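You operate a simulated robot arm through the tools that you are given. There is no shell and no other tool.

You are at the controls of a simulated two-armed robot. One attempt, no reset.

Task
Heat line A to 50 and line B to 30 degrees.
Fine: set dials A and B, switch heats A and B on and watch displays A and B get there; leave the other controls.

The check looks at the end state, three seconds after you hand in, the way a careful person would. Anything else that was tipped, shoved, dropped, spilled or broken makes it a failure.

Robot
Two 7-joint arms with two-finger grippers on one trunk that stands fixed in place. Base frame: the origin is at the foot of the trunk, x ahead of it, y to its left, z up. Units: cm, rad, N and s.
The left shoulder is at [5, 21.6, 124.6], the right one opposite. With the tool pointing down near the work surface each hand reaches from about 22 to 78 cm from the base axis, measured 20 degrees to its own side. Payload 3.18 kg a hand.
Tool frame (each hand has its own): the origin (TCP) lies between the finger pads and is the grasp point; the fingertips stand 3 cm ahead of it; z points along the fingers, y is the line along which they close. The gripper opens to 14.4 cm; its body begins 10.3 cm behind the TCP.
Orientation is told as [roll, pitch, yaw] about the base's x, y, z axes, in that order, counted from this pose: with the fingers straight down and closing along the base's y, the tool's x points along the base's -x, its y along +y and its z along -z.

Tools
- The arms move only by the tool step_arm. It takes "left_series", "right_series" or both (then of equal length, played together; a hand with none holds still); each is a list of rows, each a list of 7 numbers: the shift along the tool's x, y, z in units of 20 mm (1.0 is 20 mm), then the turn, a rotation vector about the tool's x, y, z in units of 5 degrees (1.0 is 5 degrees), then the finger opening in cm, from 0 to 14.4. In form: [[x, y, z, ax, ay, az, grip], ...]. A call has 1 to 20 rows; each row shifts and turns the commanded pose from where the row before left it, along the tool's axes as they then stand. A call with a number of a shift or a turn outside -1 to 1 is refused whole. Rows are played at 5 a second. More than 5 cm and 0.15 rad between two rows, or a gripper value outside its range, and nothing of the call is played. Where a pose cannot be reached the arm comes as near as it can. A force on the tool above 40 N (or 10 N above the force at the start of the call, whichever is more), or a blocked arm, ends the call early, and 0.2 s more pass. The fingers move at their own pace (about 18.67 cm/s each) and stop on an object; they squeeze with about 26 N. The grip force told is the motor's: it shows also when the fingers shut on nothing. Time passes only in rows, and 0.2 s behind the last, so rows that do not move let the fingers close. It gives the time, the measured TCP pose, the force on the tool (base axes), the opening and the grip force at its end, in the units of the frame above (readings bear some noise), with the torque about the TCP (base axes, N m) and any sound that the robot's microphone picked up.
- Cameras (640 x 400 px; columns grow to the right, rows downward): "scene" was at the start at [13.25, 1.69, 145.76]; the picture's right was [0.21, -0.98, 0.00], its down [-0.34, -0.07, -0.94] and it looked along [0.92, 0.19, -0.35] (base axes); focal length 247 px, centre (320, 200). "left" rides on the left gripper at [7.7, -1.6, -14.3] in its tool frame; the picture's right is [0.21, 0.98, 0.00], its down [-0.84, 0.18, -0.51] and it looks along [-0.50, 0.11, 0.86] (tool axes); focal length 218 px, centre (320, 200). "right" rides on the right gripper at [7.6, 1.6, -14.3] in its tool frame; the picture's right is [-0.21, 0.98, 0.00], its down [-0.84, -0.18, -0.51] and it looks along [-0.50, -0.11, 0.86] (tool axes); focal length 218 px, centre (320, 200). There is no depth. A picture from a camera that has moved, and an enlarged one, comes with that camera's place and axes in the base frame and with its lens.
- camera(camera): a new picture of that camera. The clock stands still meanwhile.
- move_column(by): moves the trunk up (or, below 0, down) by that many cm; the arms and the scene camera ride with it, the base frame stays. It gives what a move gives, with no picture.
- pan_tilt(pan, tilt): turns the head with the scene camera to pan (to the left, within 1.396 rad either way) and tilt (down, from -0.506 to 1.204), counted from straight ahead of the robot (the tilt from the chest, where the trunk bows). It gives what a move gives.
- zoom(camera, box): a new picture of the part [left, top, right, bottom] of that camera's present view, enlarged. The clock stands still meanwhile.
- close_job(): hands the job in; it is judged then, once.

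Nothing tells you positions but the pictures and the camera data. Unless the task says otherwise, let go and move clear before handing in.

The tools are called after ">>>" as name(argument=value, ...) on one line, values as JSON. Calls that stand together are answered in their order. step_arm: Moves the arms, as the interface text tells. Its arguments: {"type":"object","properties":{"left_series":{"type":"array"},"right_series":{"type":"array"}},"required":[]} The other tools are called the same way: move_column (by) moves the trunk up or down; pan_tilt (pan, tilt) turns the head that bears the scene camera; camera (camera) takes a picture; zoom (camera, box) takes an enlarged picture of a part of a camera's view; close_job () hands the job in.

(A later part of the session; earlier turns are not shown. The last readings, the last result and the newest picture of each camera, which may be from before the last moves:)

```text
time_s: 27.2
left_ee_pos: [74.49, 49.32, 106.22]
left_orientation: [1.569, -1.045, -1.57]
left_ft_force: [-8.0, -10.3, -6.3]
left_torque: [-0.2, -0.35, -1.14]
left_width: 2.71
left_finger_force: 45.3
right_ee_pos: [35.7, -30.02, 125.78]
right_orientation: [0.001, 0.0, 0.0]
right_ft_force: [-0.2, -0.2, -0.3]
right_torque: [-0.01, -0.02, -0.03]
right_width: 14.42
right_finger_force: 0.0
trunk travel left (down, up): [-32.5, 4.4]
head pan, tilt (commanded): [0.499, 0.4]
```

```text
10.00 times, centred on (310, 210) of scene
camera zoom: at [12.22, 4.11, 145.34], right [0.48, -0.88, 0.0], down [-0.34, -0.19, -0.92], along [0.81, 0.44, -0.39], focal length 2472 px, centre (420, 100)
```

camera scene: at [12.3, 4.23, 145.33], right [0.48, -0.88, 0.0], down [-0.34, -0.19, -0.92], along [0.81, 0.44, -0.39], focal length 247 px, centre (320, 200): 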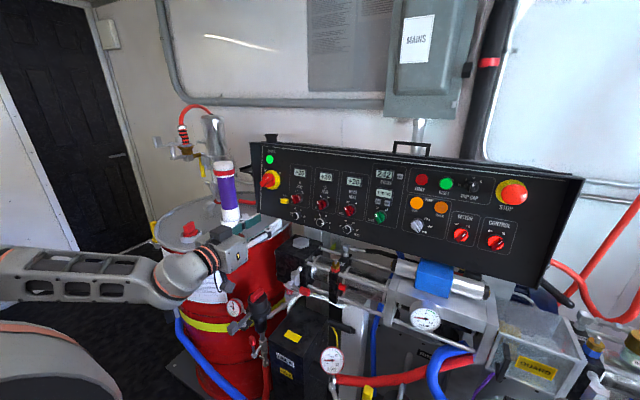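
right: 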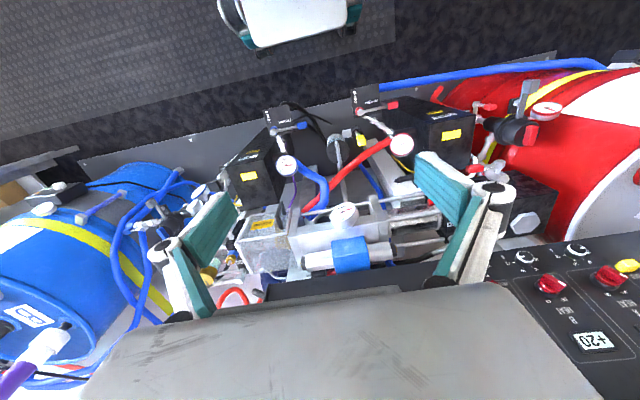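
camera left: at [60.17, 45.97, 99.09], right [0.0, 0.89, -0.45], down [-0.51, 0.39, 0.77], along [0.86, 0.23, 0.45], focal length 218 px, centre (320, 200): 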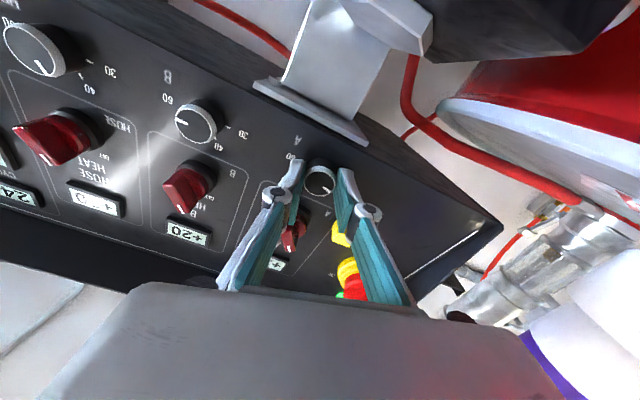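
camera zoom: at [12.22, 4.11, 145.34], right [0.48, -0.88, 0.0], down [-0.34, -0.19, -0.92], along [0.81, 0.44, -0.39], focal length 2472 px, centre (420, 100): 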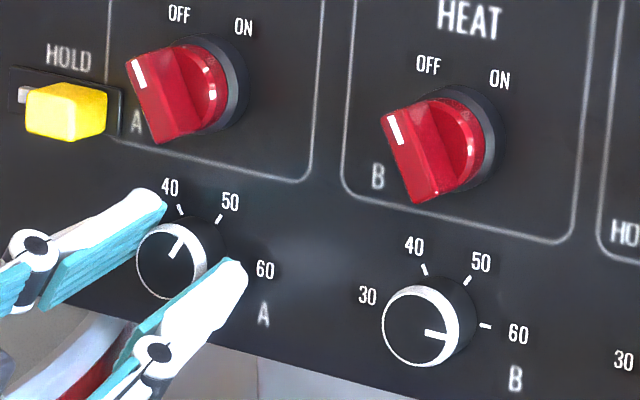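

The dial is at about 50. I'll let go, back off, and check it from straight on.

>>> step_arm(left_series=[[0, 0, 0, 0, 0, 0, 4.4], [0, 0, 0, 0, 0, 0, 4.4], [0, 0, -1, 0, 0, 0, 4.4], [0, 0, -1, 0, 0, -1, 4.4], [0, 0, -1, 0, 0, -1, 4.4], [0, 0, -1, 0, 0, -1, 4.4], [0, 0, 0, 0, 0, -1, 4.4], [0, 0, 0, 0, 0, -1, 4.4], [0, 0, 0, 0, 0, -1, 4.4], [0, 0, 0, 0, 0, 0, 4.4]])

>>> zoom(camera="left", box=[270, 100, 370, 170])

>>> zoom(camera="scene", box=[280, 190, 340, 230])

>>> camera(camera="left")

```text
time_s: 29.4
left_ee_pos: [66.37, 49.53, 106.04]
left_orientation: [-1.989, -1.569, 1.99]
left_ft_force: [0.4, 0.1, -0.7]
left_torque: [0.02, 0.01, -0.02]
left_width: 4.41
left_finger_force: 0.1
right_ee_pos: [35.68, -29.84, 125.77]
right_orientation: [0.0, 0.0, -0.001]
right_ft_force: [0.6, 0.2, -0.3]
right_torque: [0.03, -0.01, 0.03]
right_width: 14.41
right_finger_force: 0.1
trunk travel left (down, up): [-32.5, 4.4]
head pan, tilt (commanded): [0.499, 0.4]
```

```text
5.71 times, centred on (320, 135) of left
camera zoom: at [52.1, 47.9, 98.45], right [0.0, 0.98, -0.21], down [-0.51, 0.18, 0.84], along [0.86, 0.11, 0.5], focal length 1247 px, centre (320, 571)
```

zoom: 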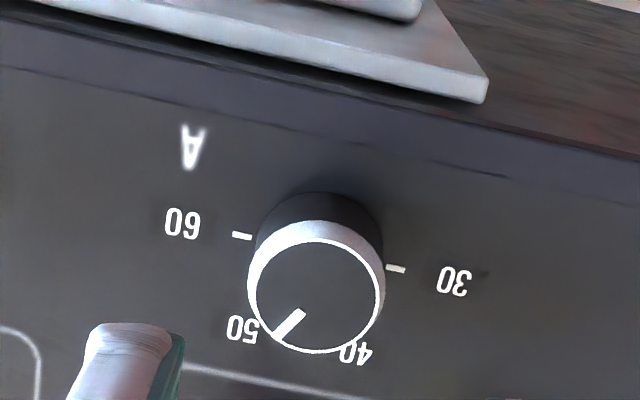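

```text
10.00 times, centred on (310, 210) of scene
camera zoom: at [12.26, 4.22, 145.34], right [0.48, -0.88, 0.0], down [-0.34, -0.19, -0.92], along [0.81, 0.44, -0.39], focal length 2472 px, centre (420, 100)
```

zoom: 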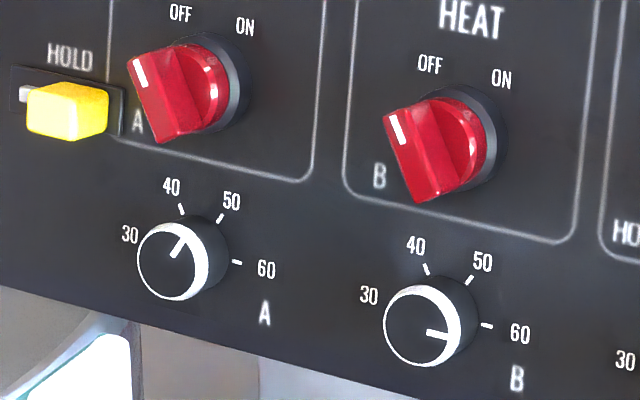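

```text
taken
camera left: at [52.1, 47.9, 98.45], right [0.0, 0.98, -0.21], down [-0.51, 0.18, 0.84], along [0.86, 0.11, 0.5], focal length 218 px, centre (320, 200)
```

left: 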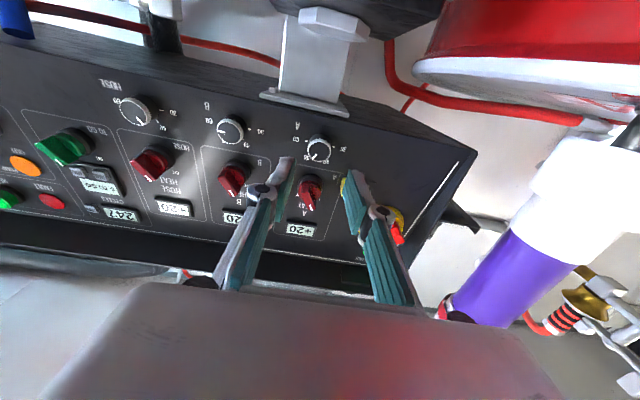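

Dial A reads about 31° right of vertical, which is 50. Next I'll move the hand across 10 cm to dial B and check alignment.

>>> step_arm(left_series=[[0, -1, 0, 0, 0, 0, 4.6], [0, -1, 0, 0, 0, 0, 4.6], [0, -1, 0, 0, 0, 0, 4.6], [0, -1, 0, 0, 0, 0, 4.6], [0, -1, 0, 0, 0, 0, 4.6], [0, 0, 0, 0, 0, 0, 4.6]])

>>> camera(camera="left")

>>> zoom(camera="left", box=[270, 100, 370, 170])

```text
time_s: 30.8
left_ee_pos: [66.54, 39.56, 106.13]
left_orientation: [-2.459, -1.57, 2.459]
left_ft_force: [-0.7, -0.4, 0.3]
left_torque: [0.01, 0.02, 0.02]
left_width: 4.59
left_finger_force: 0.1
right_ee_pos: [35.64, -29.77, 125.81]
right_orientation: [0.001, 0.0, -0.001]
right_ft_force: [0.4, 0.8, -0.2]
right_torque: [-0.02, 0.0, 0.04]
right_width: 14.43
right_finger_force: 0.0
trunk travel left (down, up): [-32.5, 4.4]
head pan, tilt (commanded): [0.499, 0.4]
```

```text
taken
camera left: at [52.21, 37.92, 98.47], right [0.0, 0.98, -0.21], down [-0.51, 0.18, 0.84], along [0.86, 0.11, 0.5], focal length 218 px, centre (320, 200)
```

left: 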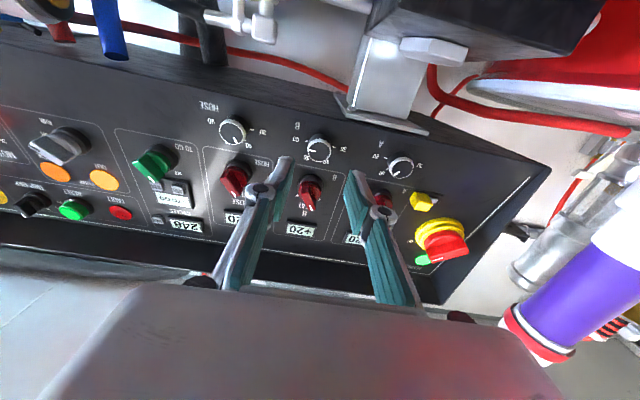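

```text
5.71 times, centred on (320, 135) of left
camera zoom: at [52.21, 37.92, 98.47], right [0.0, 0.98, -0.21], down [-0.51, 0.18, 0.84], along [0.86, 0.11, 0.5], focal length 1247 px, centre (320, 571)
```

zoom: 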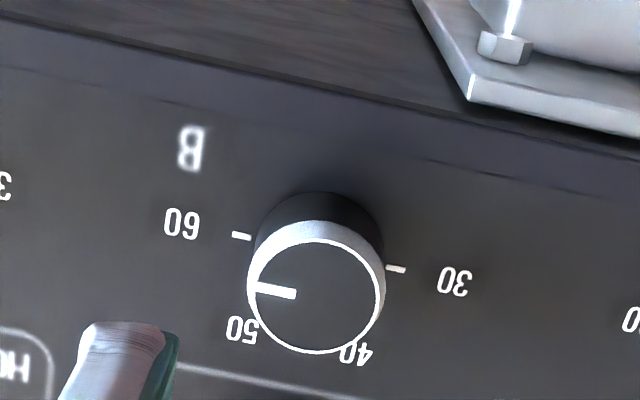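

Dial B sits at the same spot in the picture as A did, so the alignment holds. B points at 60, so it needs 180° counter-clockwise, in three 60° strokes.

>>> step_arm(left_series=[[0, 0, 0.5, 0, 0, 1, 4.6], [0, 0, 0.5, 0, 0, 1, 4.6], [0, 0, 0.5, 0, 0, 1, 4.6], [0, 0, 0.5, 0, 0, 1, 4.6], [0, 0, 0.5, 0, 0, 1, 4.6], [0, 0, 0.5, 0, 0, 1, 4.6], [0, 0, 0.5, 0, 0, 0, 4.6], [0, 0, 0.5, 0, 0, 0, 4.6], [0, 0, 0, 0, 0, 0, 4.6]])

>>> zoom(camera="left", box=[260, 130, 380, 210])

>>> camera(camera="scene")

```text
time_s: 32.8
left_ee_pos: [74.6, 39.68, 106.3]
left_orientation: [1.573, -1.047, -1.571]
left_ft_force: [0.2, 1.0, 0.0]
left_torque: [0.01, 0.0, 0.01]
left_width: 4.63
left_finger_force: 0.0
right_ee_pos: [35.72, -29.86, 125.82]
right_orientation: [0.0, -0.001, 0.001]
right_ft_force: [-1.0, 0.5, -0.8]
right_torque: [-0.02, -0.02, -0.02]
right_width: 14.4
right_finger_force: 0.1
trunk travel left (down, up): [-32.5, 4.4]
head pan, tilt (commanded): [0.499, 0.4]
```

```text
5.00 times, centred on (320, 170) of left
camera zoom: at [60.29, 42.1, 98.85], right [0.0, 0.95, 0.31], down [-0.51, -0.27, 0.82], along [0.86, -0.15, 0.48], focal length 1091 px, centre (320, 350)
```

zoom: 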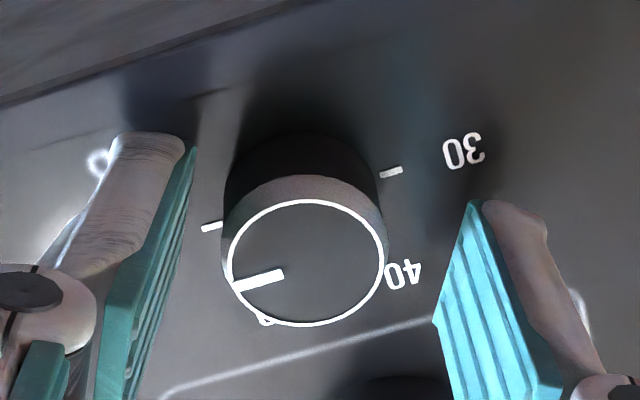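

```text
taken
camera scene: at [12.26, 4.22, 145.34], right [0.48, -0.88, 0.0], down [-0.34, -0.19, -0.92], along [0.81, 0.44, -0.39], focal length 247 px, centre (320, 200)
```

scene: 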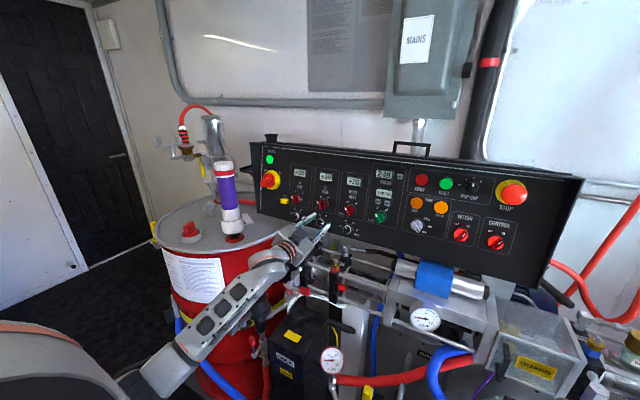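

The hand sits about 2 mm to one side, so I'll correct that, then grip and turn dial B counter-clockwise 60°.

>>> step_arm(left_series=[[0, -0.09, 0, 0, 0, 0, 4.6], [0, 0, 0, 0, 0, 0, 2], [0, 0, 0, 0, 0, 0, 2], [0, 0, 0, 0, 0, 0, 2], [0, 0, 0, 0, 0, -1, 2], [0, 0, 0, 0, 0, -1, 2], [0, 0, 0, 0, 0, -1, 2], [0, 0, 0, 0, 0, -1, 2], [0, 0, 0, 0, 0, -1, 2], [0, 0, 0, 0, 0, -1, 2], [0, 0, 0, 0, 0, -1, 2], [0, 0, 0, 0, 0, -1, 2], [0, 0, 0, 0, 0, -1, 2], [0, 0, 0, 0, 0, -1, 2], [0, 0, 0, 0, 0, -1, 2], [0, 0, 0, 0, 0, -1, 2]])

>>> zoom(camera="left", box=[260, 130, 380, 210])

>>> zoom(camera="scene", box=[280, 190, 340, 230])

```text
time_s: 36.2
left_ee_pos: [74.49, 39.4, 106.18]
left_orientation: [-1.578, -1.045, 1.579]
left_ft_force: [3.9, 10.2, 11.9]
left_torque: [0.24, -0.84, 1.37]
left_width: 2.65
left_finger_force: 44.9
right_ee_pos: [35.61, -29.78, 125.79]
right_orientation: [-0.001, 0.001, 0.0]
right_ft_force: [0.6, -0.1, -0.3]
right_torque: [-0.01, 0.0, -0.03]
right_width: 14.42
right_finger_force: 0.1
trunk travel left (down, up): [-32.5, 4.4]
head pan, tilt (commanded): [0.499, 0.4]
```

```text
5.00 times, centred on (320, 170) of left
camera zoom: at [60.12, 34.28, 100.33], right [0.0, 0.74, -0.67], down [-0.51, 0.58, 0.64], along [0.86, 0.34, 0.38], focal length 1091 px, centre (320, 350)
```

zoom: 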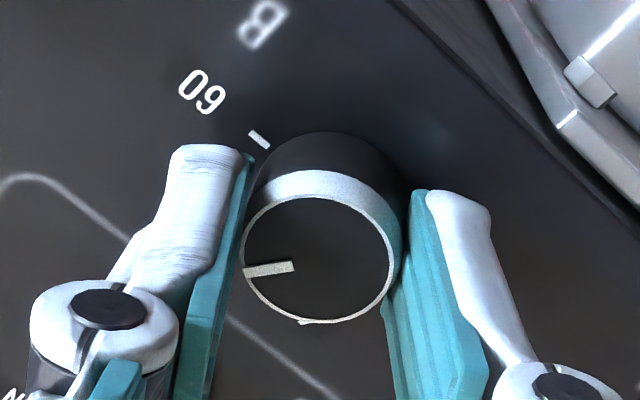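

```text
10.00 times, centred on (310, 210) of scene
camera zoom: at [12.19, 4.3, 145.35], right [0.48, -0.88, 0.0], down [-0.34, -0.19, -0.92], along [0.81, 0.44, -0.39], focal length 2472 px, centre (420, 100)
```

zoom: 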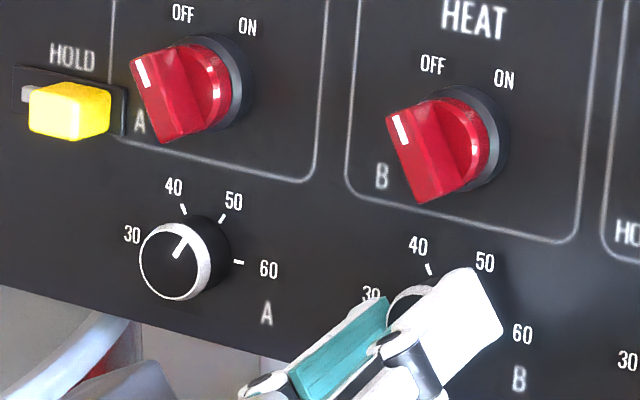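

Dial B is following. I'll release, turn the hand back and take the second stroke.

>>> step_arm(left_series=[[0, 0, 0, 0, 0, 0, 4.0], [0, 0, 0, 0, 0, 0, 4.0], [0, 0, 0, 0, 0, 1, 4.0], [0, 0, 0, 0, 0, 1, 4.0], [0, 0, 0, 0, 0, 1, 4.0], [0, 0, 0, 0, 0, 1, 4.0], [0, 0, 0, 0, 0, 1, 4.0], [0, 0, 0, 0, 0, 1, 4.0], [0, 0, 0, 0, 0, 1, 4.0], [0, 0, 0, 0, 0, 1, 4.0], [0, 0, 0, 0, 0, 1, 4.0], [0, 0, 0, 0, 0, 1, 4.0], [0, 0, 0, 0, 0, 1, 4.0], [0, 0, 0, 0, 0, 1, 4.0], [0, 0, 0, 0, 0, 0, 4.0]])

>>> zoom(camera="left", box=[260, 130, 380, 210])

>>> step_arm(left_series=[[0, 0, 0, 0, 0, 0, 2], [0, 0, 0, 0, 0, 0, 2], [0, 0, 0, 0, 0, 0, 2], [0, 0, 0, 0, 0, -1, 2], [0, 0, 0, 0, 0, -1, 2], [0, 0, 0, 0, 0, -1, 2], [0, 0, 0, 0, 0, -1, 2], [0, 0, 0, 0, 0, -1, 2], [0, 0, 0, 0, 0, -1, 2], [0, 0, 0, 0, 0, -1, 2], [0, 0, 0, 0, 0, -1, 2], [0, 0, 0, 0, 0, -1, 2], [0, 0, 0, 0, 0, -1, 2], [0, 0, 0, 0, 0, -1, 2], [0, 0, 0, 0, 0, -1, 2]])

>>> zoom(camera="left", box=[260, 130, 380, 210])

>>> zoom(camera="scene", box=[280, 190, 340, 230])

```text
time_s: 39.4
left_ee_pos: [74.53, 39.33, 106.03]
left_orientation: [1.573, -1.047, -1.571]
left_ft_force: [-0.2, 0.0, -0.1]
left_torque: [-0.02, 0.0, 0.0]
left_width: 4.01
left_finger_force: 0.1
right_ee_pos: [35.87, -29.87, 125.77]
right_orientation: [0.001, 0.0, -0.002]
right_ft_force: [0.4, 0.4, 0.0]
right_torque: [-0.02, -0.02, -0.01]
right_width: 14.39
right_finger_force: 0.1
trunk travel left (down, up): [-32.5, 4.4]
head pan, tilt (commanded): [0.499, 0.4]
```

```text
5.00 times, centred on (320, 170) of left
camera zoom: at [60.13, 41.84, 98.64], right [0.0, 0.95, 0.31], down [-0.51, -0.27, 0.82], along [0.86, -0.16, 0.48], focal length 1091 px, centre (320, 350)
```

zoom: 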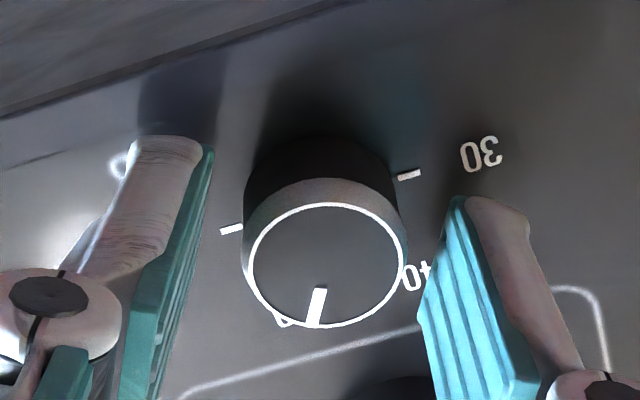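

```text
time_s: 42.6
left_ee_pos: [74.42, 39.46, 106.14]
left_orientation: [-1.573, -1.043, 1.574]
left_ft_force: [1.2, 8.1, 0.8]
left_torque: [0.22, -0.51, 1.27]
left_width: 2.71
left_finger_force: 45.3
right_ee_pos: [35.77, -29.82, 125.74]
right_orientation: [0.0, 0.0, 0.0]
right_ft_force: [-0.1, -0.2, 0.4]
right_torque: [-0.01, -0.02, 0.03]
right_width: 14.41
right_finger_force: 0.1
trunk travel left (down, up): [-32.5, 4.4]
head pan, tilt (commanded): [0.499, 0.4]
```

```text
5.00 times, centred on (320, 170) of left
camera zoom: at [60.13, 34.24, 100.28], right [0.0, 0.74, -0.67], down [-0.51, 0.58, 0.64], along [0.86, 0.34, 0.38], focal length 1091 px, centre (320, 350)
```

zoom: 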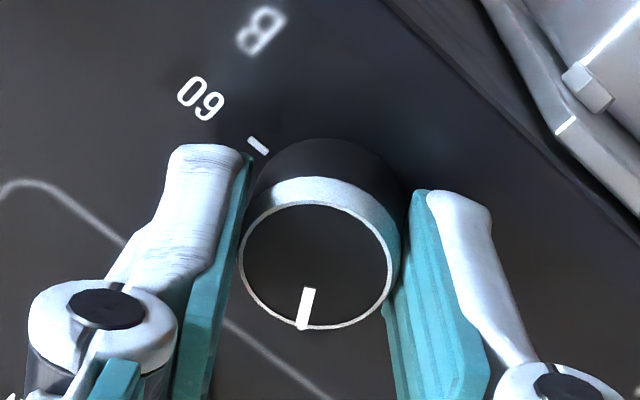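

```text
10.00 times, centred on (310, 210) of scene
camera zoom: at [12.26, 4.33, 145.34], right [0.48, -0.88, 0.0], down [-0.34, -0.19, -0.92], along [0.81, 0.44, -0.39], focal length 2472 px, centre (420, 100)
```

zoom: 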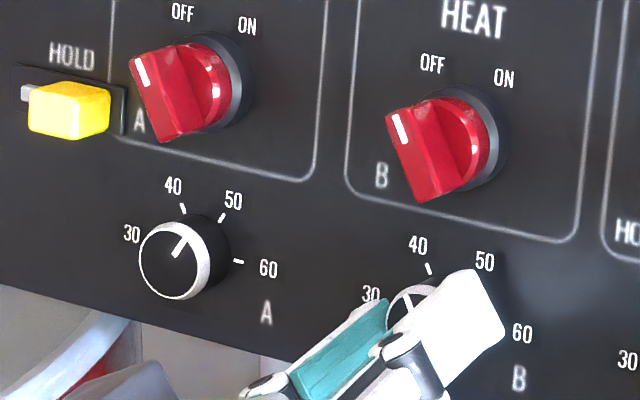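

Dial B is now at about 40. One more 60° stroke brings it to 30.

>>> step_arm(left_series=[[0, 0, 0, 0, 0, 0, 4.0], [0, 0, 0, 0, 0, 0, 4.0], [0, 0, 0, 0, 0, 1, 4.0], [0, 0, 0, 0, 0, 1, 4.0], [0, 0, 0, 0, 0, 1, 4.0], [0, 0, 0, 0, 0, 1, 4.0], [0, 0, 0, 0, 0, 1, 4.0], [0, 0, 0, 0, 0, 1, 4.0], [0, 0, 0, 0, 0, 1, 4.0], [0, 0, 0, 0, 0, 1, 4.0], [0, 0, 0, 0, 0, 1, 4.0], [0, 0, 0, 0, 0, 1, 4.0], [0, 0, 0, 0, 0, 1, 4.0], [0, 0, 0, 0, 0, 1, 4.0], [0, 0, 0, 0, 0, 0, 4.0]])

>>> zoom(camera="left", box=[260, 130, 380, 210])

>>> step_arm(left_series=[[0, 0, 0, 0, 0, 0, 2], [0, 0, 0, 0, 0, 0, 2], [0, 0, 0, 0, 0, 0, 2], [0, 0, 0, 0, 0, -1, 2], [0, 0, 0, 0, 0, -1, 2], [0, 0, 0, 0, 0, -1, 2], [0, 0, 0, 0, 0, -1, 2], [0, 0, 0, 0, 0, -1, 2], [0, 0, 0, 0, 0, -1, 2], [0, 0, 0, 0, 0, -1, 2], [0, 0, 0, 0, 0, -1, 2], [0, 0, 0, 0, 0, -1, 2], [0, 0, 0, 0, 0, -1, 2], [0, 0, 0, 0, 0, -1, 2], [0, 0, 0, 0, 0, 0, 2]])

>>> zoom(camera="left", box=[260, 130, 380, 210])

>>> zoom(camera="scene", box=[280, 190, 340, 230])

```text
time_s: 45.8
left_ee_pos: [74.42, 39.46, 106.03]
left_orientation: [1.572, -1.048, -1.572]
left_ft_force: [0.6, 0.7, 0.3]
left_torque: [0.01, 0.0, 0.04]
left_width: 3.99
left_finger_force: 0.0
right_ee_pos: [35.73, -29.84, 125.82]
right_orientation: [0.0, 0.0, 0.0]
right_ft_force: [-0.3, 0.4, -0.7]
right_torque: [-0.01, 0.01, -0.02]
right_width: 14.38
right_finger_force: 0.1
trunk travel left (down, up): [-32.5, 4.4]
head pan, tilt (commanded): [0.499, 0.4]
```

```text
5.00 times, centred on (320, 170) of left
camera zoom: at [60.14, 41.92, 98.66], right [0.0, 0.95, 0.31], down [-0.51, -0.27, 0.82], along [0.86, -0.16, 0.48], focal length 1091 px, centre (320, 350)
```

zoom: 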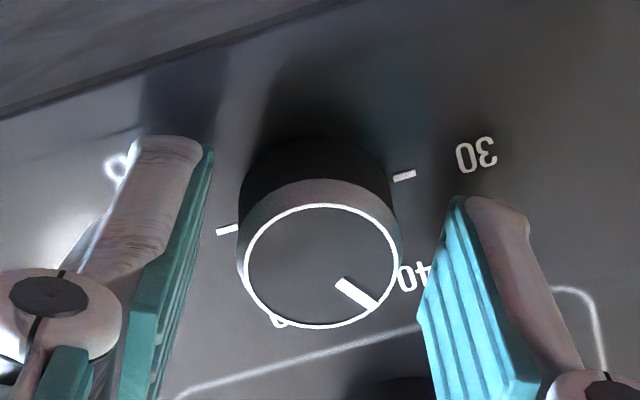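

```text
time_s: 49.0
left_ee_pos: [74.53, 39.53, 106.13]
left_orientation: [-1.576, -1.131, 1.574]
left_ft_force: [-0.5, 6.4, -1.9]
left_torque: [0.07, -0.12, 0.59]
left_width: 2.69
left_finger_force: 44.9
right_ee_pos: [35.74, -29.78, 125.89]
right_orientation: [0.001, 0.002, 0.001]
right_ft_force: [-0.3, -0.6, 0.8]
right_torque: [0.02, 0.0, 0.01]
right_width: 14.39
right_finger_force: 0.1
trunk travel left (down, up): [-32.5, 4.4]
head pan, tilt (commanded): [0.499, 0.4]
```

```text
5.00 times, centred on (320, 170) of left
camera zoom: at [60.17, 34.77, 99.85], right [0.0, 0.8, -0.6], down [-0.51, 0.52, 0.69], along [0.86, 0.31, 0.41], focal length 1091 px, centre (320, 350)
```

zoom: 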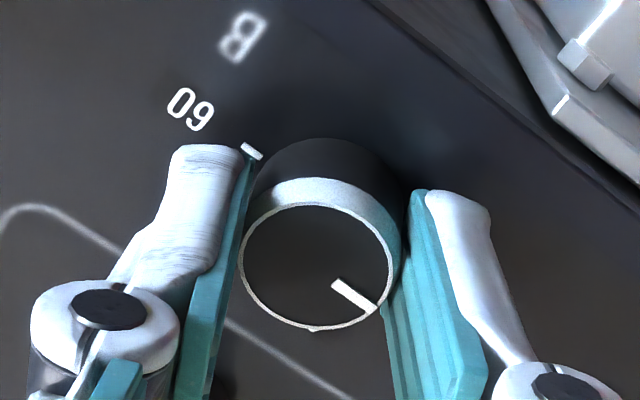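

```text
10.00 times, centred on (310, 210) of scene
camera zoom: at [12.27, 4.29, 145.34], right [0.48, -0.88, 0.0], down [-0.34, -0.19, -0.92], along [0.81, 0.44, -0.39], focal length 2472 px, centre (420, 100)
```

zoom: 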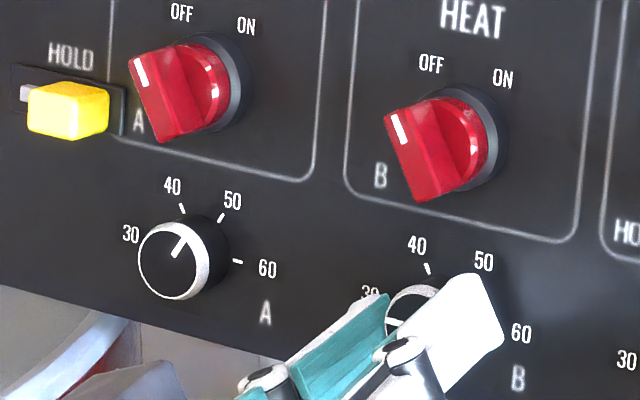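

I'll release dial B, back off and measure the pointer straight on.

>>> step_arm(left_series=[[0, 0, 0, 0, 0, 0, 4.4], [0, 0, 0, 0, 0, 0, 4.4], [0, 0, -1, 0, 0, 0, 4.4], [0, 0, -1, 0, 0, 1, 4.4], [0, 0, -1, 0, 0, 1, 4.4], [0, 0, -1, 0, 0, 1, 4.4], [0, 0, 0, 0, 0, 1, 4.4], [0, 0, 0, 0, 0, 1, 4.4], [0, 0, 0, 0, 0, 0, 4.4]])

>>> zoom(camera="left", box=[270, 100, 370, 170])

>>> zoom(camera="scene", box=[280, 190, 340, 230])

>>> camera(camera="left")

```text
time_s: 51.0
left_ee_pos: [66.55, 39.35, 106.2]
left_orientation: [2.939, -1.57, -2.936]
left_ft_force: [-0.7, 0.2, -0.4]
left_torque: [-0.01, 0.0, -0.02]
left_width: 4.4
left_finger_force: 0.1
right_ee_pos: [35.89, -29.9, 125.65]
right_orientation: [0.001, 0.0, 0.0]
right_ft_force: [-0.5, -0.7, 0.0]
right_torque: [-0.01, -0.02, 0.01]
right_width: 14.37
right_finger_force: 0.0
trunk travel left (down, up): [-32.5, 4.4]
head pan, tilt (commanded): [0.499, 0.4]
```

```text
5.71 times, centred on (320, 135) of left
camera zoom: at [52.22, 37.7, 98.39], right [0.0, 0.98, -0.21], down [-0.51, 0.18, 0.84], along [0.86, 0.11, 0.5], focal length 1247 px, centre (320, 571)
```

zoom: 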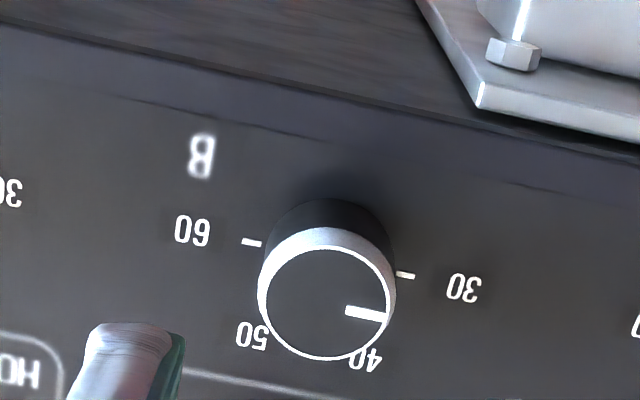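

```text
10.00 times, centred on (310, 210) of scene
camera zoom: at [12.28, 4.21, 145.34], right [0.48, -0.88, 0.0], down [-0.34, -0.19, -0.92], along [0.81, 0.44, -0.39], focal length 2472 px, centre (420, 100)
```

zoom: 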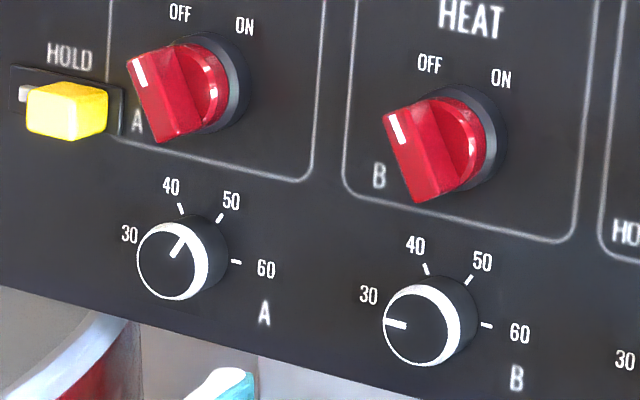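

```text
taken
camera left: at [52.22, 37.7, 98.39], right [0.0, 0.98, -0.21], down [-0.51, 0.18, 0.84], along [0.86, 0.11, 0.5], focal length 218 px, centre (320, 200)
```

left: 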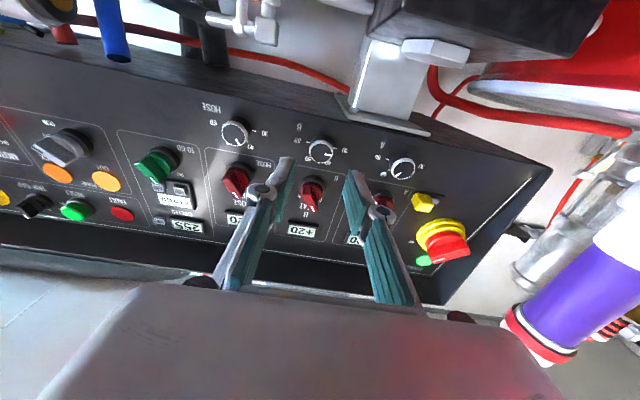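

Dial B now reads 30 (pointer level, pointing left), and A is at 50. Next I'll raise the hand to switch B for a closer look.

>>> step_arm(left_series=[[-1, 0, 0, 0, 0, 0, 3.5], [-1, 0.05, 0, 0, 0, 0, 3.5], [-1, 0, 0, 0, 0, 0, 3.5], [0, 0, 0, 0, 0, 0, 3.5]])

>>> camera(camera="left")

>>> zoom(camera="left", box=[250, 90, 390, 190])

>>> zoom(camera="scene", box=[270, 160, 350, 220])

```text
time_s: 52.0
left_ee_pos: [66.61, 39.46, 112.19]
left_orientation: [-2.402, -1.57, 2.4]
left_ft_force: [-0.1, -0.2, 0.1]
left_torque: [0.01, -0.02, -0.03]
left_width: 3.48
left_finger_force: 0.1
right_ee_pos: [35.75, -29.9, 125.75]
right_orientation: [-0.001, 0.001, -0.001]
right_ft_force: [0.1, 0.4, 0.3]
right_torque: [0.02, 0.01, 0.02]
right_width: 14.39
right_finger_force: 0.0
trunk travel left (down, up): [-32.5, 4.4]
head pan, tilt (commanded): [0.499, 0.4]
```

```text
taken
camera left: at [52.15, 37.91, 104.51], right [0.0, 0.98, -0.21], down [-0.51, 0.18, 0.84], along [0.86, 0.11, 0.5], focal length 218 px, centre (320, 200)
```

left: 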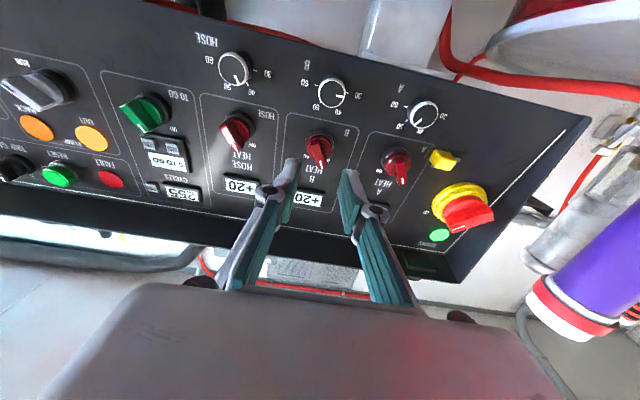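

```text
4.00 times, centred on (320, 140) of left
camera zoom: at [52.15, 37.91, 104.51], right [0.0, 0.98, -0.21], down [-0.51, 0.18, 0.84], along [0.86, 0.11, 0.5], focal length 873 px, centre (320, 440)
```

zoom: 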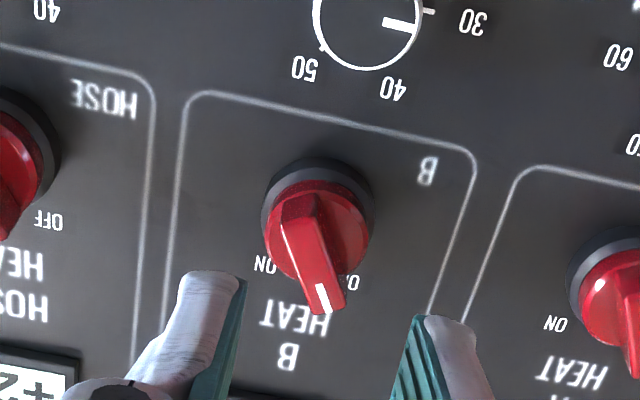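

```text
6.67 times, centred on (310, 190) of scene
camera zoom: at [12.26, 4.22, 145.34], right [0.48, -0.88, 0.0], down [-0.34, -0.19, -0.92], along [0.81, 0.44, -0.39], focal length 1648 px, centre (387, 267)
```

zoom: 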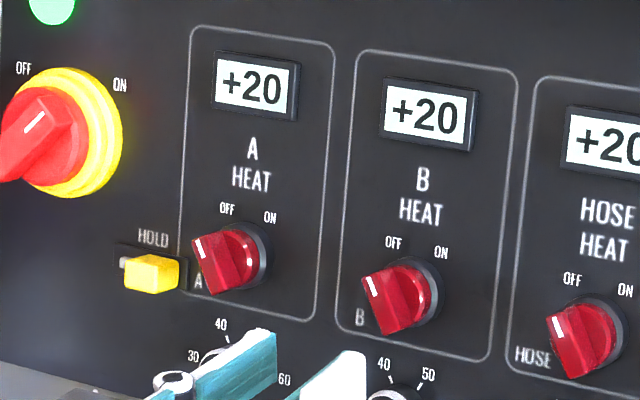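

Switch B's handle is centred at about y = 39.4, z = 112.2. It stands out to x ≈ 74.8 and tilts about 25–30° left at OFF. I'll turn the hand 25° to straddle the bar and come nearer.

>>> step_arm(left_series=[[0, 0, 0.35, 0, 0, -1, 3.2], [0, 0, 0.35, 0, 0, -1, 3.2], [0, 0, 0.35, 0, 0, -1, 3.2], [0, 0, 0.35, 0, 0, -1, 3.2], [0, 0, 0.35, 0, 0, -1, 3.2], [0, 0, 0, 0, 0, 0, 3.2]])

>>> camera(camera="left")

>>> zoom(camera="left", box=[260, 120, 380, 200])

>>> zoom(camera="scene", box=[270, 170, 350, 230])

```text
time_s: 53.4
left_ee_pos: [69.8, 39.6, 112.25]
left_orientation: [-1.574, -1.131, 1.573]
left_ft_force: [-0.8, -0.2, 0.4]
left_torque: [0.04, 0.03, -0.01]
left_width: 3.21
left_finger_force: 0.1
right_ee_pos: [35.71, -29.95, 125.86]
right_orientation: [0.0, 0.0, 0.001]
right_ft_force: [-0.1, 0.7, 0.2]
right_torque: [0.01, 0.01, 0.03]
right_width: 14.42
right_finger_force: 0.0
trunk travel left (down, up): [-32.5, 4.4]
head pan, tilt (commanded): [0.499, 0.4]
```

```text
taken
camera left: at [55.51, 34.88, 105.82], right [0.0, 0.8, -0.6], down [-0.51, 0.52, 0.69], along [0.86, 0.31, 0.41], focal length 218 px, centre (320, 200)
```

left: 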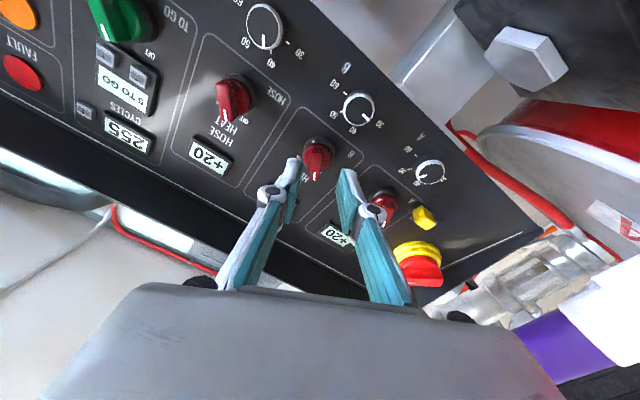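

```text
5.00 times, centred on (320, 160) of left
camera zoom: at [55.51, 34.88, 105.82], right [0.0, 0.8, -0.6], down [-0.51, 0.52, 0.69], along [0.86, 0.31, 0.41], focal length 1091 px, centre (320, 400)
```

zoom: 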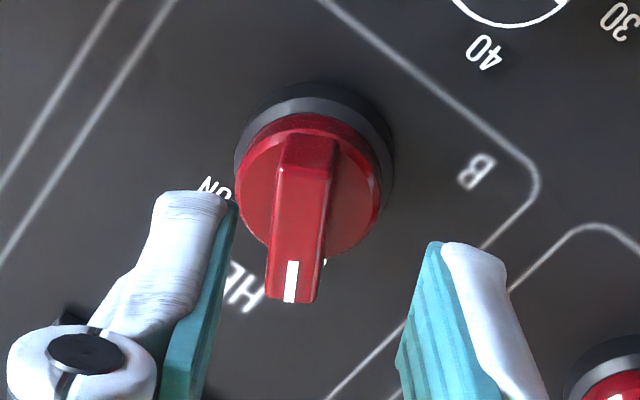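

```text
6.67 times, centred on (310, 200) of scene
camera zoom: at [12.26, 4.22, 145.34], right [0.48, -0.88, 0.0], down [-0.34, -0.19, -0.92], along [0.81, 0.44, -0.39], focal length 1648 px, centre (387, 200)
```

zoom: 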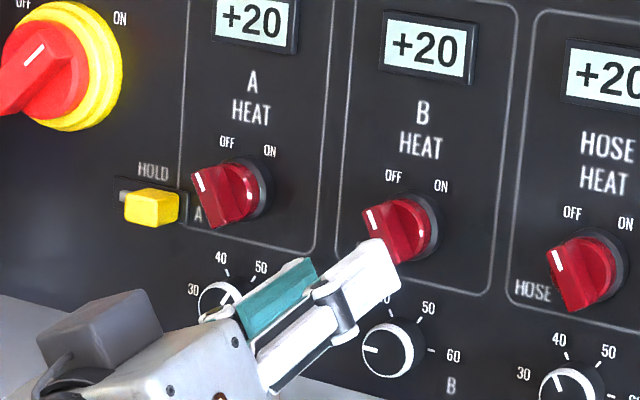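

Triangulating the pointer line gives about −31° for OFF, so ON is probably about +30°. I'll shift 2 mm, turn 5° more, and move in so the tips straddle the bar.

>>> step_arm(left_series=[[0, -0.12, 0.3, 0, 0, -1, 3.2], [0, 0, 0.5, 0, 0, 0, 3.2], [0, 0, 0.5, 0, 0, 0, 3.2], [0, 0, 0.4, 0, 0, 0, 3.2], [0, 0, 0, 0, 0, 0, 3.2]])

>>> zoom(camera="left", box=[260, 130, 380, 210])

>>> zoom(camera="scene", box=[270, 170, 350, 230])

```text
time_s: 54.6
left_ee_pos: [73.35, 39.14, 111.99]
left_orientation: [-1.571, -1.046, 1.572]
left_ft_force: [-0.1, 0.3, -0.2]
left_torque: [-0.02, -0.02, 0.0]
left_width: 3.21
left_finger_force: 0.0
right_ee_pos: [35.77, -29.94, 125.77]
right_orientation: [0.0, 0.001, 0.001]
right_ft_force: [0.0, 0.4, -0.7]
right_torque: [-0.01, 0.0, -0.04]
right_width: 14.4
right_finger_force: 0.1
trunk travel left (down, up): [-32.5, 4.4]
head pan, tilt (commanded): [0.499, 0.4]
```

```text
5.00 times, centred on (320, 170) of left
camera zoom: at [58.91, 33.94, 106.32], right [0.0, 0.74, -0.67], down [-0.51, 0.58, 0.64], along [0.86, 0.34, 0.38], focal length 1091 px, centre (320, 350)
```

zoom: 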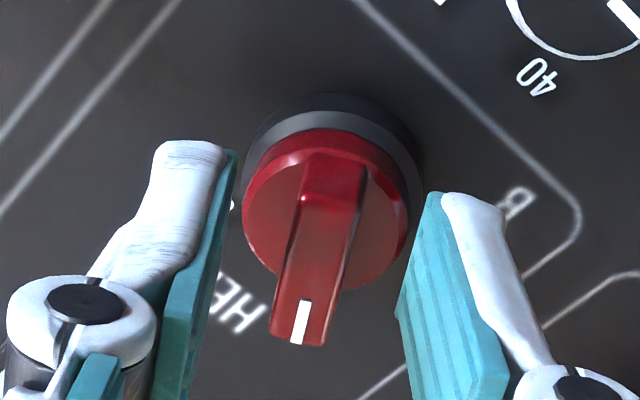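

```text
6.67 times, centred on (310, 200) of scene
camera zoom: at [12.26, 4.2, 145.34], right [0.48, -0.88, 0.0], down [-0.34, -0.19, -0.92], along [0.81, 0.44, -0.39], focal length 1648 px, centre (387, 200)
```

zoom: 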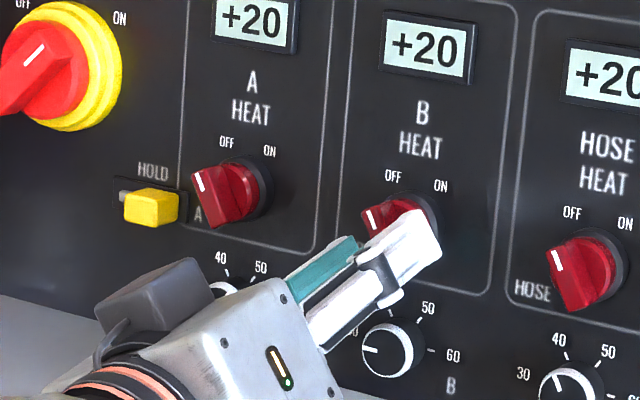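

The bar is centred and parallel to the pads. I'll close on it.

>>> step_arm(left_series=[[0, 0, 0, 0, 0, 0, 0.6], [0, 0, 0, 0, 0, 0, 0.6], [0, 0, 0, 0, 0, 0, 0.6]])

>>> zoom(camera="left", box=[260, 130, 380, 210])

```text
time_s: 55.4
left_ee_pos: [73.2, 39.18, 112.17]
left_orientation: [-1.572, -1.047, 1.571]
left_ft_force: [1.2, -1.7, -0.2]
left_torque: [0.17, 0.12, 0.02]
left_width: 1.1
left_finger_force: 41.5
right_ee_pos: [35.78, -29.85, 125.84]
right_orientation: [0.002, 0.0, 0.0]
right_ft_force: [0.2, 0.5, 0.0]
right_torque: [0.02, -0.03, 0.01]
right_width: 14.39
right_finger_force: 0.1
trunk travel left (down, up): [-32.5, 4.4]
head pan, tilt (commanded): [0.499, 0.4]
```

```text
5.00 times, centred on (320, 170) of left
camera zoom: at [58.92, 33.94, 106.33], right [0.0, 0.74, -0.67], down [-0.51, 0.58, 0.64], along [0.86, 0.34, 0.38], focal length 1091 px, centre (320, 350)
```

zoom: 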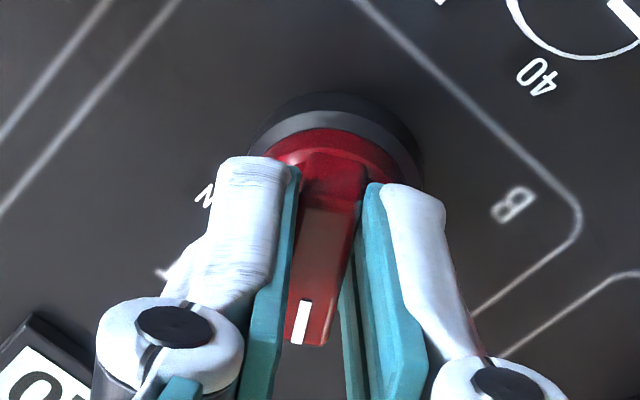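

The handle is gripped (1.1 cm). I'll turn it clockwise to ON in two halves, checking in between.

>>> step_arm(left_series=[[0, 0, 0, 0, 0, 1, 0.6], [0, 0, 0, 0, 0, 1, 0.6], [0, 0, 0, 0, 0, 1, 0.6], [0, 0, 0, 0, 0, 1, 0.6], [0, 0, 0, 0, 0, 1, 0.6], [0, 0, 0, 0, 0, 1, 0.6]])

>>> zoom(camera="left", box=[260, 130, 380, 210])

>>> step_arm(left_series=[[0, 0, 0, 0, 0, 1, 0.6], [0, 0, 0, 0, 0, 1, 0.6], [0, 0, 0, 0, 0, 1, 0.6], [0, 0, 0, 0, 0, 1, 0.6], [0, 0, 0, 0, 0, 1, 0.6], [0, 0, 0, 0, 0, 1, 0.6]])

>>> zoom(camera="left", box=[260, 130, 380, 210])

>>> zoom(camera="scene", box=[270, 160, 350, 220])

```text
time_s: 56.8
left_ee_pos: [73.12, 39.57, 112.02]
left_orientation: [0.479, -1.568, -0.475]
left_ft_force: [-13.3, 5.3, -12.3]
left_torque: [-0.11, 0.4, 0.01]
left_width: 1.1
left_finger_force: 41.1
right_ee_pos: [35.76, -29.76, 125.81]
right_orientation: [-0.002, -0.001, 0.001]
right_ft_force: [0.7, -0.5, -0.3]
right_torque: [0.0, -0.01, -0.01]
right_width: 14.4
right_finger_force: 0.0
trunk travel left (down, up): [-32.5, 4.4]
head pan, tilt (commanded): [0.499, 0.4]
```

```text
5.00 times, centred on (320, 170) of left
camera zoom: at [58.92, 37.84, 104.44], right [0.0, 0.98, -0.21], down [-0.51, 0.18, 0.84], along [0.86, 0.11, 0.5], focal length 1091 px, centre (320, 350)
```

zoom: 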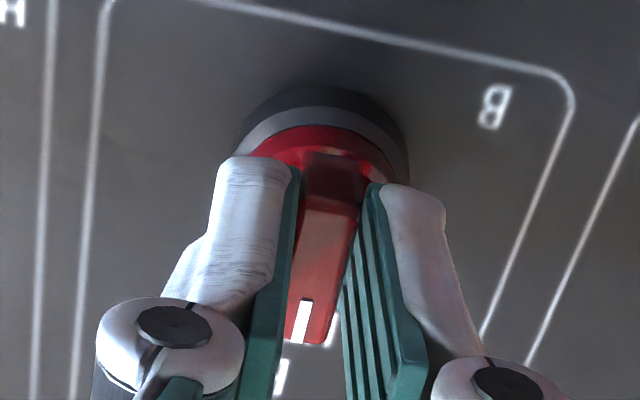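

```text
time_s: 58.2
left_ee_pos: [73.32, 39.72, 112.18]
left_orientation: [1.571, -1.049, -1.566]
left_ft_force: [-11.0, 22.2, -12.8]
left_torque: [-0.3, -0.48, -0.02]
left_width: 1.13
left_finger_force: 41.9
right_ee_pos: [35.72, -29.52, 125.92]
right_orientation: [-0.004, 0.001, 0.0]
right_ft_force: [0.6, -0.4, -0.1]
right_torque: [-0.02, -0.01, 0.02]
right_width: 14.4
right_finger_force: 0.1
trunk travel left (down, up): [-32.5, 4.4]
head pan, tilt (commanded): [0.499, 0.4]
```

```text
5.00 times, centred on (320, 170) of left
camera zoom: at [58.98, 42.11, 104.75], right [0.0, 0.95, 0.31], down [-0.51, -0.27, 0.82], along [0.86, -0.15, 0.48], focal length 1091 px, centre (320, 350)
```

zoom: 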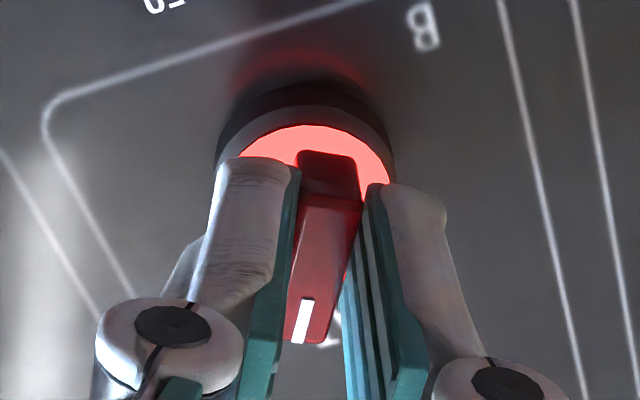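

```text
6.67 times, centred on (310, 190) of scene
camera zoom: at [12.24, 4.59, 145.33], right [0.48, -0.88, 0.0], down [-0.34, -0.19, -0.92], along [0.81, 0.44, -0.39], focal length 1648 px, centre (387, 267)
```

zoom: 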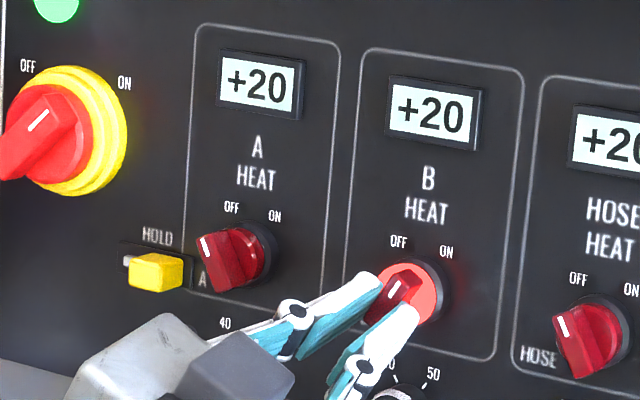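

Switch B is at ON and lit red. I'll let go and back straight out, then watch display B.

>>> step_arm(left_series=[[0, 0, 0, 0, 0, 0, 3.2], [0, 0, 0, 0, 0, 0, 3.2], [0, 0, -1, 0, 0, 0, 3.2], [0, 0, -1, 0, 0, 0, 3.2], [0, 0, -1, 0, 0, 0, 3.2], [0, 0, -0.5, 0, 0, -1, 3.2], [0, 0, 0, 0, 0, -1, 3.2], [0, 0, 0, 0, 0, -1, 3.2], [0, 0, 0, 0, 0, -1, 3.2], [0, 0, 0, 0, 0, -1, 3.2], [0, 0, 0, 0, 0, -1, 3.2], [0, 0, 0, 0, 0, 0, 3.2]])

>>> zoom(camera="scene", box=[270, 160, 350, 220])

>>> camera(camera="left")

```text
time_s: 60.8
left_ee_pos: [66.34, 39.21, 112.24]
left_orientation: [-1.914, -1.567, 1.916]
left_ft_force: [0.4, -0.5, -0.7]
left_torque: [0.0, 0.03, 0.0]
left_width: 3.19
left_finger_force: 0.1
right_ee_pos: [35.69, -29.88, 125.94]
right_orientation: [0.0, -0.001, 0.0]
right_ft_force: [-0.6, -0.5, -0.6]
right_torque: [0.01, -0.01, 0.02]
right_width: 14.39
right_finger_force: 0.1
trunk travel left (down, up): [-32.5, 4.4]
head pan, tilt (commanded): [0.499, 0.4]
```

```text
6.67 times, centred on (310, 190) of scene
camera zoom: at [12.27, 4.22, 145.34], right [0.48, -0.88, 0.0], down [-0.34, -0.19, -0.92], along [0.81, 0.44, -0.39], focal length 1648 px, centre (387, 267)
```

zoom: 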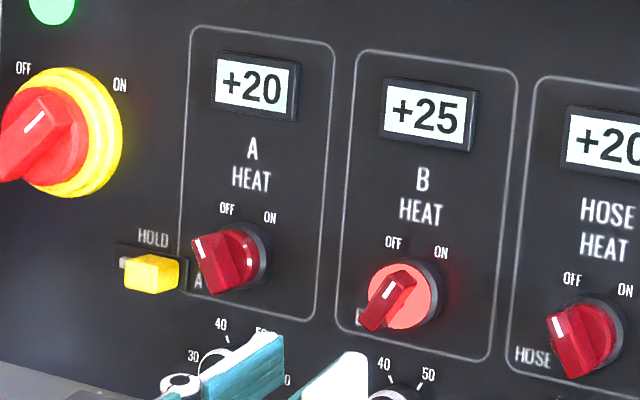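

```text
taken
camera left: at [52.07, 37.6, 104.53], right [0.0, 0.98, -0.21], down [-0.51, 0.18, 0.84], along [0.86, 0.11, 0.5], focal length 218 px, centre (320, 200)
```

left: 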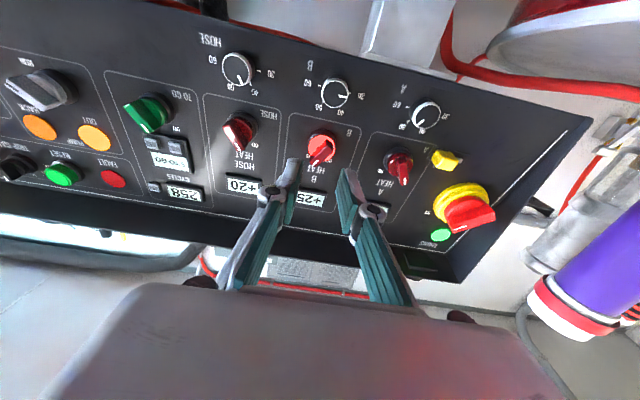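

Display B is at +25 and climbing at about 2° a second, so its heat works. Now I'll shift the hand 10 cm across to switch A, staying back from the panel.

>>> step_arm(left_series=[[0, 1, 0, 0, 0, 0, 2.8], [0, 1, 0, 0, 0, 0, 2.8], [0, 1, 0, 0, 0, 0, 2.8], [0, 1, 0, 0, 0, 0, 2.8], [0, 1, 0, 0, 0, 0, 2.8], [0, 0.08, 0, 0, 0, 0, 2.8], [0, 0, 0, 0, 0, 0, 2.8]])

>>> camera(camera="left")

>>> zoom(camera="left", box=[260, 100, 400, 200])

>>> zoom(camera="scene", box=[270, 160, 350, 220])

```text
time_s: 62.4
left_ee_pos: [66.33, 49.43, 112.21]
left_orientation: [-2.138, -1.569, 2.143]
left_ft_force: [-0.4, -0.1, 0.8]
left_torque: [0.05, 0.02, -0.05]
left_width: 2.78
left_finger_force: 0.1
right_ee_pos: [35.61, -29.75, 125.81]
right_orientation: [0.0, 0.0, 0.0]
right_ft_force: [0.2, -0.5, 0.0]
right_torque: [0.01, -0.01, 0.01]
right_width: 14.39
right_finger_force: 0.2
trunk travel left (down, up): [-32.5, 4.4]
head pan, tilt (commanded): [0.499, 0.4]
```

```text
taken
camera left: at [52.05, 47.81, 104.37], right [0.0, 0.98, -0.21], down [-0.51, 0.18, 0.84], along [0.86, 0.11, 0.5], focal length 218 px, centre (320, 200)
```

left: 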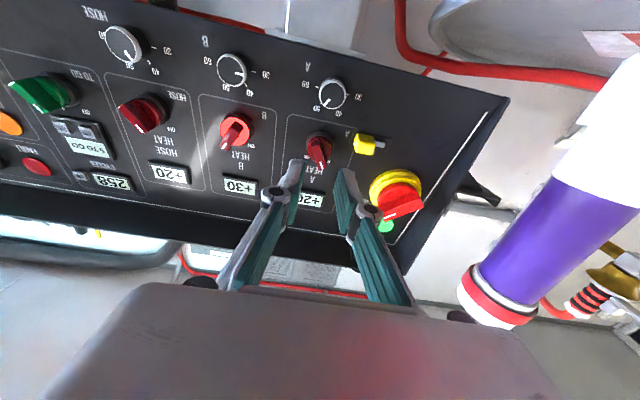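

```text
4.00 times, centred on (330, 150) of left
camera zoom: at [52.05, 47.81, 104.37], right [0.0, 0.98, -0.21], down [-0.51, 0.18, 0.84], along [0.86, 0.11, 0.5], focal length 873 px, centre (280, 400)
```

zoom: 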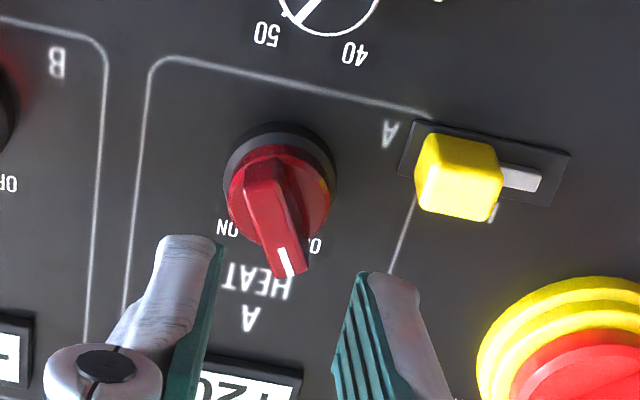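

```text
6.67 times, centred on (310, 190) of scene
camera zoom: at [12.26, 4.24, 145.34], right [0.48, -0.88, 0.0], down [-0.34, -0.19, -0.92], along [0.81, 0.44, -0.39], focal length 1648 px, centre (387, 267)
```

zoom: 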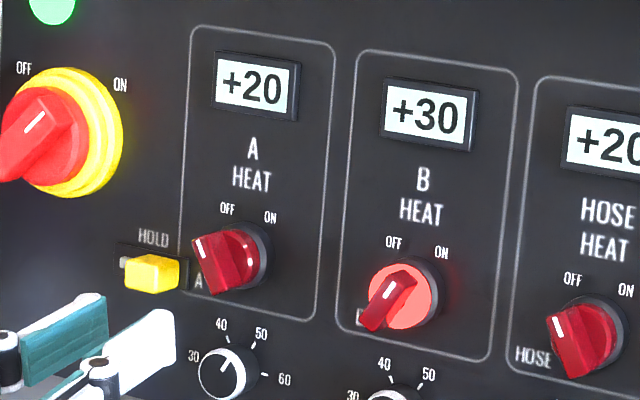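

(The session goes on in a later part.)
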